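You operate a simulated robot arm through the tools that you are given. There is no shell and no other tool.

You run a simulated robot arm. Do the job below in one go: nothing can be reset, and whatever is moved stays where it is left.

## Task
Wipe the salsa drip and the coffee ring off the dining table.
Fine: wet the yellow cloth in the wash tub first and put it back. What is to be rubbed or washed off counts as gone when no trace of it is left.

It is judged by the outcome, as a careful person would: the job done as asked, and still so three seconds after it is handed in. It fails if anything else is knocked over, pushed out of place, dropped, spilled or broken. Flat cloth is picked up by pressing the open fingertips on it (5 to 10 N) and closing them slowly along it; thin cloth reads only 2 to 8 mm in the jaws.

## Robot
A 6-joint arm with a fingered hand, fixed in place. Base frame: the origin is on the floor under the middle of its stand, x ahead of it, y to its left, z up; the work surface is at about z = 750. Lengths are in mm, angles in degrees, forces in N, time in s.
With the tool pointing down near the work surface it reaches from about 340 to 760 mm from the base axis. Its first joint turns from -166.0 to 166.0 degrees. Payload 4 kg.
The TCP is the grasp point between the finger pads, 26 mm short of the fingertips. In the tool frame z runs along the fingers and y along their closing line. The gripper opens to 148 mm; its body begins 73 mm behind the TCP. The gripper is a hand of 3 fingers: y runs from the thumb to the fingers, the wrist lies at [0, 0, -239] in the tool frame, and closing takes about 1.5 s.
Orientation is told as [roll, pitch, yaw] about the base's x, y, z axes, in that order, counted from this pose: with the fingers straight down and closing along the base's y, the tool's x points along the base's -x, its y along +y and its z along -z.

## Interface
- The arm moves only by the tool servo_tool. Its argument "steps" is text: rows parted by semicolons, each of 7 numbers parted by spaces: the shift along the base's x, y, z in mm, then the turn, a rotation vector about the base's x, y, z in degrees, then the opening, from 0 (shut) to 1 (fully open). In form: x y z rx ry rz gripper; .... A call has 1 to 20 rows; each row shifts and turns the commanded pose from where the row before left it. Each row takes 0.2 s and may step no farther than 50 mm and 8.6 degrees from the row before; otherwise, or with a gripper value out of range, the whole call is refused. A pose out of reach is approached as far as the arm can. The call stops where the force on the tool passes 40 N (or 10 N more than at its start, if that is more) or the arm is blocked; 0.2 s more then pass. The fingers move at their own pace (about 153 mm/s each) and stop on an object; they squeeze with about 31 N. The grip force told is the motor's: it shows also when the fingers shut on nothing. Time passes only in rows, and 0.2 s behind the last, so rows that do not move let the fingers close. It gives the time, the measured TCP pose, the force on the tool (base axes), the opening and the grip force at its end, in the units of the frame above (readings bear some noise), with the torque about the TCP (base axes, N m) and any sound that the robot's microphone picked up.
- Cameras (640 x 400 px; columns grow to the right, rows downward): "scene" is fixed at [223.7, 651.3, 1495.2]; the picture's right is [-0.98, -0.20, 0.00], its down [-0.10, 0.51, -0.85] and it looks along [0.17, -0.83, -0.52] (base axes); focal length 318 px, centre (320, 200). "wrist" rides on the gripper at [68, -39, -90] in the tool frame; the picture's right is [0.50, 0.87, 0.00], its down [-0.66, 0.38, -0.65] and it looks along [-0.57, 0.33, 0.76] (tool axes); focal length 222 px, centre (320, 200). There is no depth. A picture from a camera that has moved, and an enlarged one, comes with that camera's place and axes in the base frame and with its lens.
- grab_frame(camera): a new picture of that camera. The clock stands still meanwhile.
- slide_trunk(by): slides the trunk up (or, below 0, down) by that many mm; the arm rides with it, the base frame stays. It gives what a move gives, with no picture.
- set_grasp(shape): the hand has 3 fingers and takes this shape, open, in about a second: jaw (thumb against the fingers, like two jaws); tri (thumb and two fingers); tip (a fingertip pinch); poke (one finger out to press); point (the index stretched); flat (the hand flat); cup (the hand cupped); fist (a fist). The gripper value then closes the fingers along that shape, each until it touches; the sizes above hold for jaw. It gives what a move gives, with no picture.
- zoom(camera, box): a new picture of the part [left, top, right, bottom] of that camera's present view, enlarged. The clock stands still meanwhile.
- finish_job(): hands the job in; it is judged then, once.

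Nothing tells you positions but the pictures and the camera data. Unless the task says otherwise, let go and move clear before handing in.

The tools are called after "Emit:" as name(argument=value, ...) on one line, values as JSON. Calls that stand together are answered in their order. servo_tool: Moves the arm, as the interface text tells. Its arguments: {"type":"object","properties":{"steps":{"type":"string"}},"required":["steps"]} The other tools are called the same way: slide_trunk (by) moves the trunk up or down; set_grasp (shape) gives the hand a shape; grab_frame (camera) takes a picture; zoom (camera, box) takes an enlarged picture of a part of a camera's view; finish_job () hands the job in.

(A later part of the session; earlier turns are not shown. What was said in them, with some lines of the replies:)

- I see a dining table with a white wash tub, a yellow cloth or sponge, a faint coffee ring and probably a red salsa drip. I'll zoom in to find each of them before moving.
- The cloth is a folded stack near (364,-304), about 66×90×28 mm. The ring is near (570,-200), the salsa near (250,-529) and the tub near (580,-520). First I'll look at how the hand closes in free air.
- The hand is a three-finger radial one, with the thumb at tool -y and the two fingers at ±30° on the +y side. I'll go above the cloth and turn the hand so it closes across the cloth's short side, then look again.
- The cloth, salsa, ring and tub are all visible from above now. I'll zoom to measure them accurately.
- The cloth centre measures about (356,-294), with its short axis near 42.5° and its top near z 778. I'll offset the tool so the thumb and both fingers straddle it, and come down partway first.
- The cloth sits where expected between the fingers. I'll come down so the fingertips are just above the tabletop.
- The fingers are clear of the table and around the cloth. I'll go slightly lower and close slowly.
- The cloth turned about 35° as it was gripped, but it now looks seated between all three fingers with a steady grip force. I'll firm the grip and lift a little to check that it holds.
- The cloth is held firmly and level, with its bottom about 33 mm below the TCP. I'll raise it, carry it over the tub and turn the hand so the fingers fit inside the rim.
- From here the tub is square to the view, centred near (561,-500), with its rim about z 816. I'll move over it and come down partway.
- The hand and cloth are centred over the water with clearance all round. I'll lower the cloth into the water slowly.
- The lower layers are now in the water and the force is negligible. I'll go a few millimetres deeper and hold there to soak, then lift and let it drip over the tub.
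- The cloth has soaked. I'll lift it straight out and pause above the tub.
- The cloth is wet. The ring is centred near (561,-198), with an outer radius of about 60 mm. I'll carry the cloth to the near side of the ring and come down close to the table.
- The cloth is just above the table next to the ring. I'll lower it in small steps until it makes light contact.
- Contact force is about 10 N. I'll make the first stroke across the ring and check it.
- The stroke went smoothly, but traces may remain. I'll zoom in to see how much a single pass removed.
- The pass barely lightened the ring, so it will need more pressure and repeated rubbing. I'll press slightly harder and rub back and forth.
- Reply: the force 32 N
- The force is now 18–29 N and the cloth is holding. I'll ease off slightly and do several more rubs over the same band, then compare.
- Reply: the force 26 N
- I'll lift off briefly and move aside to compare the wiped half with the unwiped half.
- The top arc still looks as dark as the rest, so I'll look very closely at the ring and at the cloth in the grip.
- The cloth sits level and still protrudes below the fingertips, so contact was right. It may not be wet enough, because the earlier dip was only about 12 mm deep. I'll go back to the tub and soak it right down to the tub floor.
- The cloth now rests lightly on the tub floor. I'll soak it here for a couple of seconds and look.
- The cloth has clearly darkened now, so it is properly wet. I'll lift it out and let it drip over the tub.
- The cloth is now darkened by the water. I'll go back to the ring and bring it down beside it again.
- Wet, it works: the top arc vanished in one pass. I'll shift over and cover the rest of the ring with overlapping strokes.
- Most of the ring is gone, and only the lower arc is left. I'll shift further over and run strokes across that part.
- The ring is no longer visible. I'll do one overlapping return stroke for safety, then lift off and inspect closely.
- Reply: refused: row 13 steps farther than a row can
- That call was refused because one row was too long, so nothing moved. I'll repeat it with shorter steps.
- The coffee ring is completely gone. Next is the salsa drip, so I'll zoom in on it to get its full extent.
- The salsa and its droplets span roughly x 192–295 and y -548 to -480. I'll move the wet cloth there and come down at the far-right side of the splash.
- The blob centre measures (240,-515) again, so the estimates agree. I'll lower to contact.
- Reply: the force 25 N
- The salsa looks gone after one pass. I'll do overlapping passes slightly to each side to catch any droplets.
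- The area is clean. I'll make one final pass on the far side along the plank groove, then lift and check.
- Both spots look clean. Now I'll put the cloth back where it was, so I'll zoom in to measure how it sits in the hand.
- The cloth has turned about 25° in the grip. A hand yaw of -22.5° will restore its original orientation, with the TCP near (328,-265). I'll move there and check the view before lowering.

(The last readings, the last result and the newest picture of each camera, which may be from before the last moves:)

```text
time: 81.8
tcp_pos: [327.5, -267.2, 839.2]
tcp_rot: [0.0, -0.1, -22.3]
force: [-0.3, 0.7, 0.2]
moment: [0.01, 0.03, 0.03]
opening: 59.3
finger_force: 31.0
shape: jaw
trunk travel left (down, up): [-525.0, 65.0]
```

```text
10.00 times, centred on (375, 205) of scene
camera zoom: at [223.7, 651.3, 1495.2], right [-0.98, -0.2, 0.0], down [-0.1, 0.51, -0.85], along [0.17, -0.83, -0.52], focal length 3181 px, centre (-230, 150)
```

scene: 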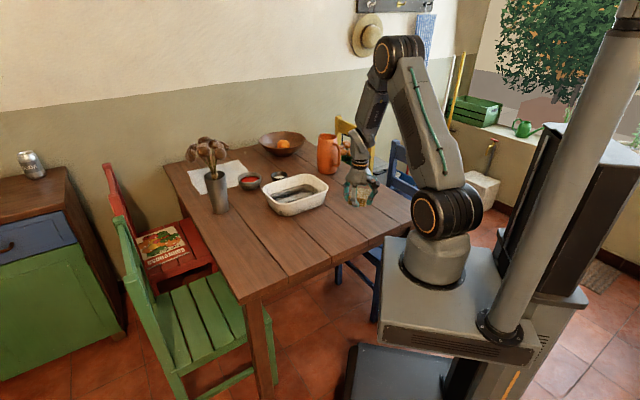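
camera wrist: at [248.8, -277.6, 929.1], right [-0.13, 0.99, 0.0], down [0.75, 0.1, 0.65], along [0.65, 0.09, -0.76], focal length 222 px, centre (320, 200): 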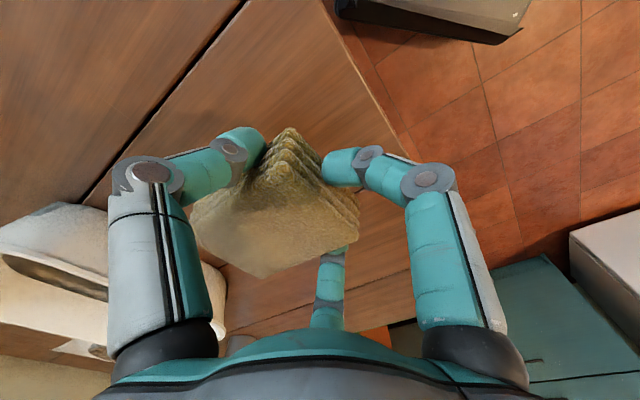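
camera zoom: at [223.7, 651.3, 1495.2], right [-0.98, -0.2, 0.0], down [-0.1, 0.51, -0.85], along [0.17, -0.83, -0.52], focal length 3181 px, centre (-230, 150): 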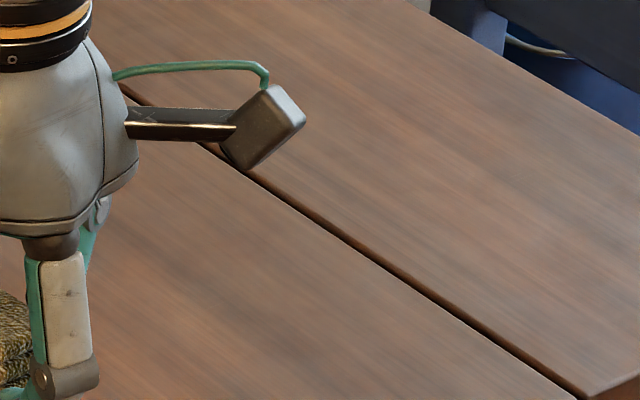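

Emit:
servo_tool(steps="0 1 -20 0 0 0 0.4; 0 1 -15 0 0 0 0.4; 0 0 -12 0 0 0 0.4; 0 0 -6 0 0 0 0.4; 0 0 0 0 0 0 0.4")

Emit:
zoom(camera="scene", box=[280, 180, 390, 250])

Emit:
zoom(camera="wrist", box=[170, 80, 390, 290])

```text
time: 83.0
tcp_pos: [327.0, -262.8, 788.4]
tcp_rot: [0.0, 0.0, -22.4]
force: [1.0, -0.3, -0.7]
moment: [0.0, 0.0, 0.02]
opening: 59.5
finger_force: 30.8
shape: jaw
trunk travel left (down, up): [-525.0, 65.0]
```

```text
5.71 times, centred on (335, 215) of scene
camera zoom: at [223.7, 651.3, 1495.2], right [-0.98, -0.2, 0.0], down [-0.1, 0.51, -0.85], along [0.17, -0.83, -0.52], focal length 1818 px, centre (234, 114)
```

zoom: 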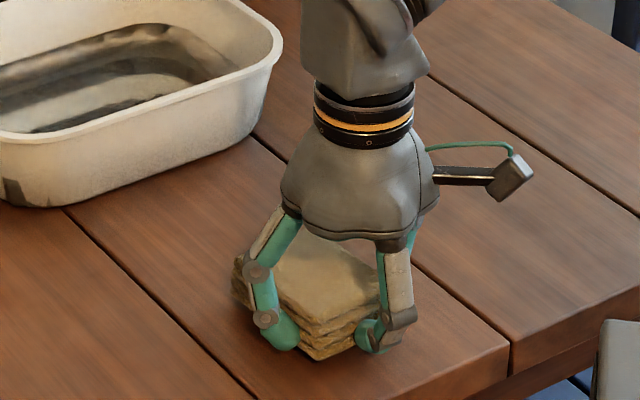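

```text
1.90 times, centred on (280, 185) of wrist
camera zoom: at [248.4, -274.6, 877.2], right [-0.13, 0.99, 0.0], down [0.75, 0.1, 0.65], along [0.65, 0.09, -0.76], focal length 423 px, centre (396, 229)
```

zoom: 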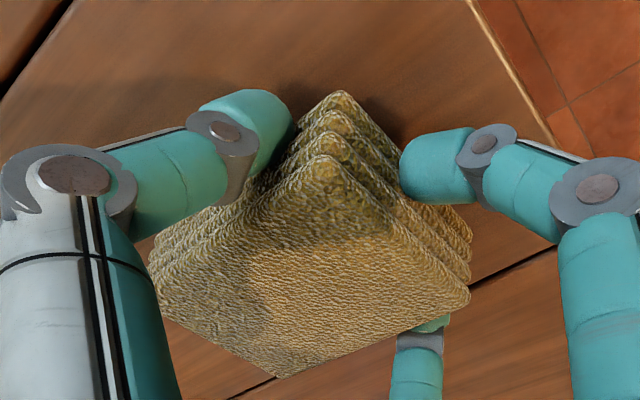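

The cloth lines up with its original position to within a few millimetres. I'll lower it gently to the table.

Emit:
servo_tool(steps="0 0 -3 0 0 0 0.4; 0 0 -2 0 0 0 0.4; 0 0 -2 0 0 0 0.4; 0 0 0 0 0 0 0.4")

Emit:
servo_tool(steps="0 0 -1 0 0 0 0.4; 0 0 0 0 0 0 0.4")

```text
time: 84.0
tcp_pos: [327.4, -265.0, 781.1]
tcp_rot: [0.1, 0.0, -22.5]
force: [-1.0, 1.7, 1.9]
moment: [-0.12, -0.05, -0.05]
opening: 59.4
finger_force: 31.0
shape: jaw
trunk travel left (down, up): [-525.0, 65.0]
```

```text
time: 84.6
tcp_pos: [327.6, -264.7, 779.8]
tcp_rot: [0.0, 0.0, -22.5]
force: [-1.3, 0.4, 1.1]
moment: [-0.11, -0.07, -0.04]
opening: 59.6
finger_force: 31.3
shape: jaw
trunk travel left (down, up): [-525.0, 65.0]
```

It is touching lightly, so I'll open the fingers slowly.

Emit:
servo_tool(steps="0 0 0 0 0 0 0.42; 0 0 0 0 0 0 0.46; 0 0 0 0 0 0 0.5; 0 0 0 0 0 0 0.55; 0 0 0 0 0 0 0.62; 0 0 0 0 0 0 0.7; 0 0 0 0 0 0 0.78; 0 0 0 0 0 0 0.85; 0 0 0 0 0 0 0.85; 0 0 0 0 0 0 0.85")

Emit:
zoom(camera="scene", box=[280, 180, 390, 250])

Emit:
grab_frame(camera="wrist")

```text
time: 86.8
tcp_pos: [328.1, -264.4, 779.3]
tcp_rot: [0.0, 0.0, -22.4]
force: [0.1, 0.3, 0.3]
moment: [-0.02, -0.01, -0.03]
opening: 125.3
finger_force: 0.1
shape: jaw
trunk travel left (down, up): [-525.0, 65.0]
```

```text
5.71 times, centred on (335, 215) of scene
camera zoom: at [223.7, 651.3, 1495.2], right [-0.98, -0.2, 0.0], down [-0.1, 0.51, -0.85], along [0.17, -0.83, -0.52], focal length 1818 px, centre (234, 114)
```

zoom: 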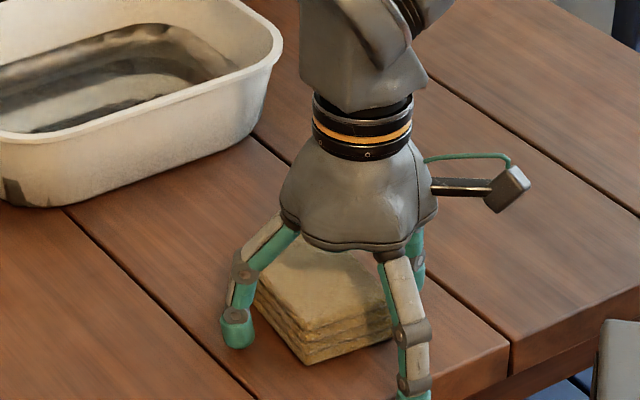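

```text
taken
camera wrist: at [249.0, -275.1, 868.6], right [-0.13, 0.99, 0.0], down [0.75, 0.1, 0.65], along [0.65, 0.09, -0.76], focal length 222 px, centre (320, 200)
```

wrist: 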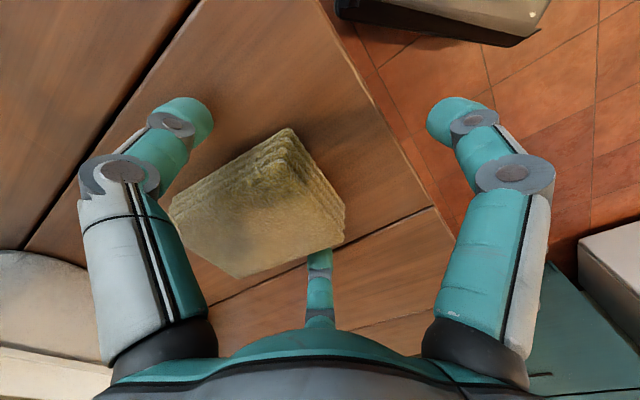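

The cloth is released and all three fingers are clear. I'll open fully and lift straight up.

Emit:
servo_tool(steps="0 0 0 0 0 0 1; 0 0 0 0 0 0 1; 0 0 10 0 0 0 1; 0 0 20 0 0 0 1; 0 0 30 0 0 0 1; 0 0 35 0 0 0 1; 0 0 40 0 0 0 1; 0 0 40 0 0 0 1; -20 30 25 0 0 0 1; -20 40 0 0 0 0 1; -20 40 0 0 0 0 1; 0 40 0 0 0 0 1; 0 0 0 0 0 0 1")

Emit:
zoom(camera="scene", box=[230, 200, 360, 280])

Emit:
zoom(camera="scene", box=[320, 170, 420, 235])

Emit:
zoom(camera="scene", box=[160, 120, 420, 290])

Emit:
grab_frame(camera="wrist")

```text
time: 89.6
tcp_pos: [278.7, -121.0, 989.5]
tcp_rot: [0.0, 0.1, -22.4]
force: [-0.2, 1.5, 0.5]
moment: [-0.04, -0.03, 0.01]
opening: 148.0
finger_force: 0.0
shape: jaw
out of reach, approached as far as the arm can: row 12
trunk travel left (down, up): [-525.0, 65.0]
```

```text
4.92 times, centred on (295, 240) of scene
camera zoom: at [223.7, 651.3, 1495.2], right [-0.98, -0.2, 0.0], down [-0.1, 0.51, -0.85], along [0.17, -0.83, -0.52], focal length 1566 px, centre (443, 3)
```

zoom: 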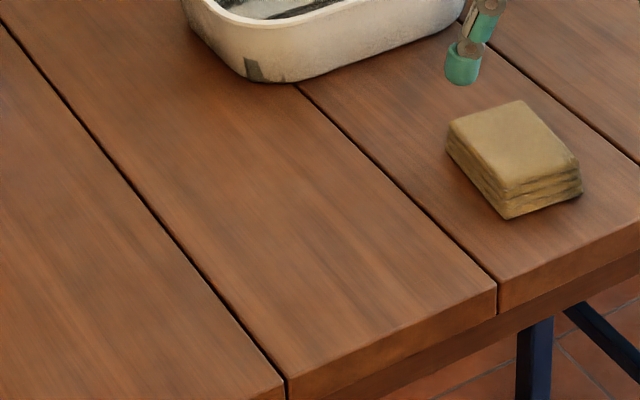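

```text
6.15 times, centred on (370, 202) of scene
camera zoom: at [223.7, 651.3, 1495.2], right [-0.98, -0.2, 0.0], down [-0.1, 0.51, -0.85], along [0.17, -0.83, -0.52], focal length 1957 px, centre (12, 185)
```

zoom: 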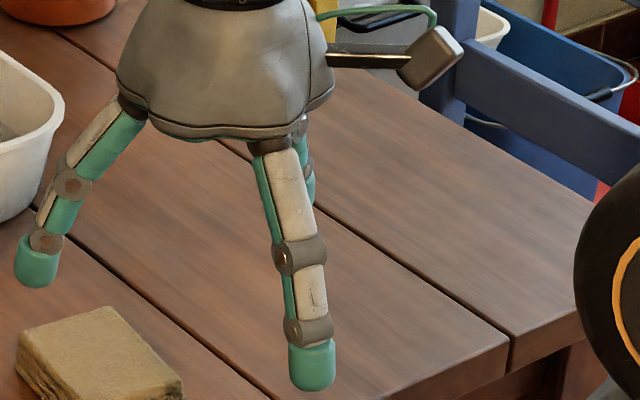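

```text
2.35 times, centred on (290, 205) of scene
camera zoom: at [223.7, 651.3, 1495.2], right [-0.98, -0.2, 0.0], down [-0.1, 0.51, -0.85], along [0.17, -0.83, -0.52], focal length 748 px, centre (391, 188)
```

zoom: 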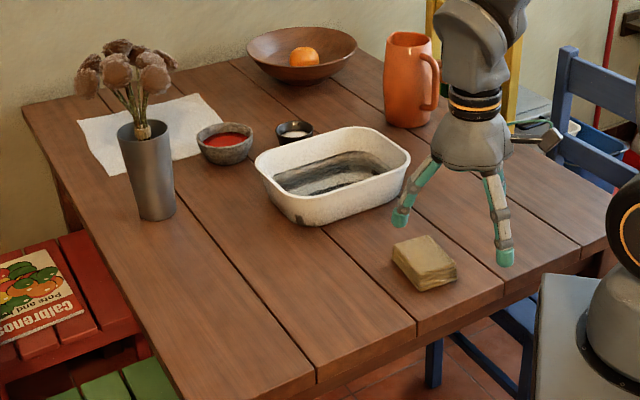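

```text
taken
camera wrist: at [200.8, -131.5, 1079.3], right [-0.13, 0.99, 0.0], down [0.75, 0.1, 0.65], along [0.65, 0.09, -0.76], focal length 222 px, centre (320, 200)
```

wrist: 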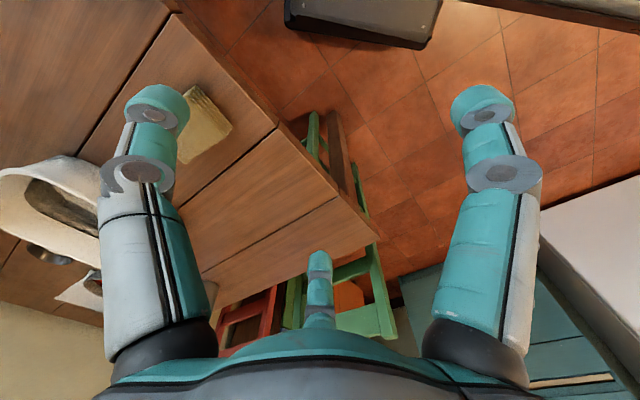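

The cloth is back within a few millimetres of its start. I'll raise the hand to near its starting pose so I can inspect the salsa spot and the rest of the table.

Emit:
servo_tool(steps="2 -20 20 0 0 0 1; 2 -36 20 0 0 0 1; 2 -36 20 0 0 0 1; 2 -36 20 0 0 0 1; 2 -36 10 0 0 0 1; 2 -36 0 0 0 0 1; 0 -16 0 0 0 0 1; 0 0 0 0 0 0 1")

Emit:
zoom(camera="scene", box=[320, 170, 420, 235])

Emit:
zoom(camera="scene", box=[345, 190, 395, 222])

Emit:
grab_frame(camera="wrist")

Emit:
grab_frame(camera="scene")

```text
time: 91.4
tcp_pos: [289.2, -338.2, 1078.0]
tcp_rot: [0.0, 0.0, -22.3]
force: [-0.3, 0.1, 0.3]
moment: [-0.01, 0.0, 0.01]
opening: 147.9
finger_force: 0.0
shape: jaw
trunk travel left (down, up): [-525.0, 65.0]
```

```text
6.15 times, centred on (370, 202) of scene
camera zoom: at [223.7, 651.3, 1495.2], right [-0.98, -0.2, 0.0], down [-0.1, 0.51, -0.85], along [0.17, -0.83, -0.52], focal length 1957 px, centre (12, 185)
```

zoom: 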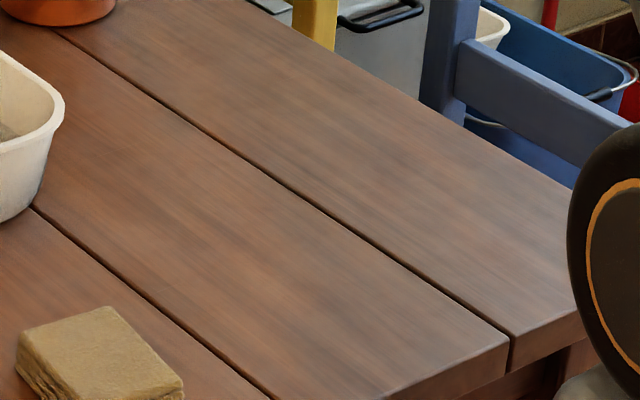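

```text
12.50 times, centred on (370, 206) of scene
camera zoom: at [223.7, 651.3, 1495.2], right [-0.98, -0.2, 0.0], down [-0.1, 0.51, -0.85], along [0.17, -0.83, -0.52], focal length 3976 px, centre (-305, 125)
```

zoom: 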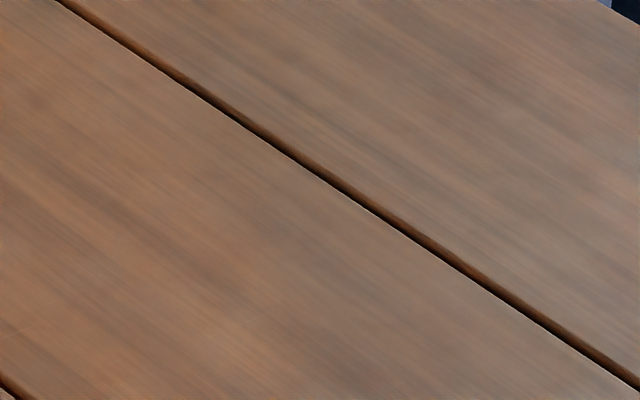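

```text
taken
camera wrist: at [210.5, -348.2, 1166.7], right [-0.13, 0.99, 0.0], down [0.75, 0.1, 0.65], along [0.65, 0.09, -0.76], focal length 222 px, centre (320, 200)
```

wrist: 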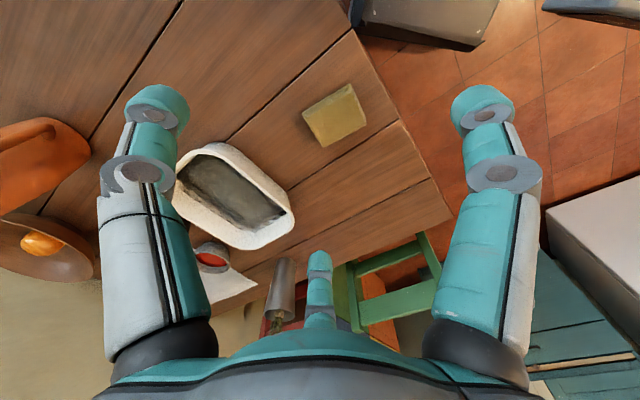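

```text
taken
```

scene: 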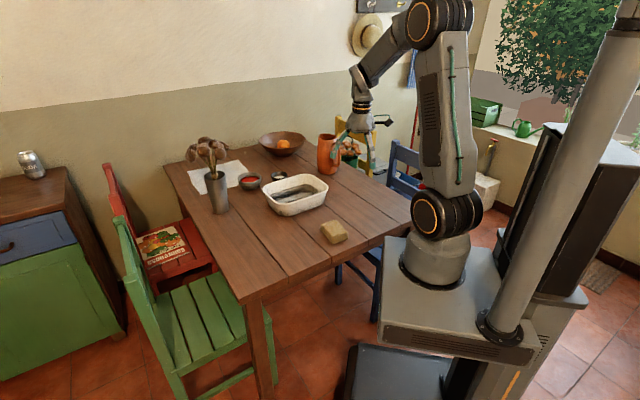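

Both stains are gone without a trace. The wet cloth is back in its place, the tub and everything else are where they were, and the hand is clear, so I'm handing the job in.

Emit:
finish_job()

```text
The job is handed in.
```

The salsa drip and the coffee ring are both wiped off the table, and close-up pictures show no trace of either.

- **Wetting:** My first dip in the tub was too shallow, and the cloth rubbed over the ring without removing any of it. I soaked it again down to the tub floor, and then both stains came off.
- **Cloth:** It is back within a few millimetres of where it started, in the same orientation. It is still wet and was not rinsed after the salsa.
- **Everything else:** Nothing was knocked over, and I saw no spills. The tub and the other things on the table look unmoved, and the hand is open and clear of the table.
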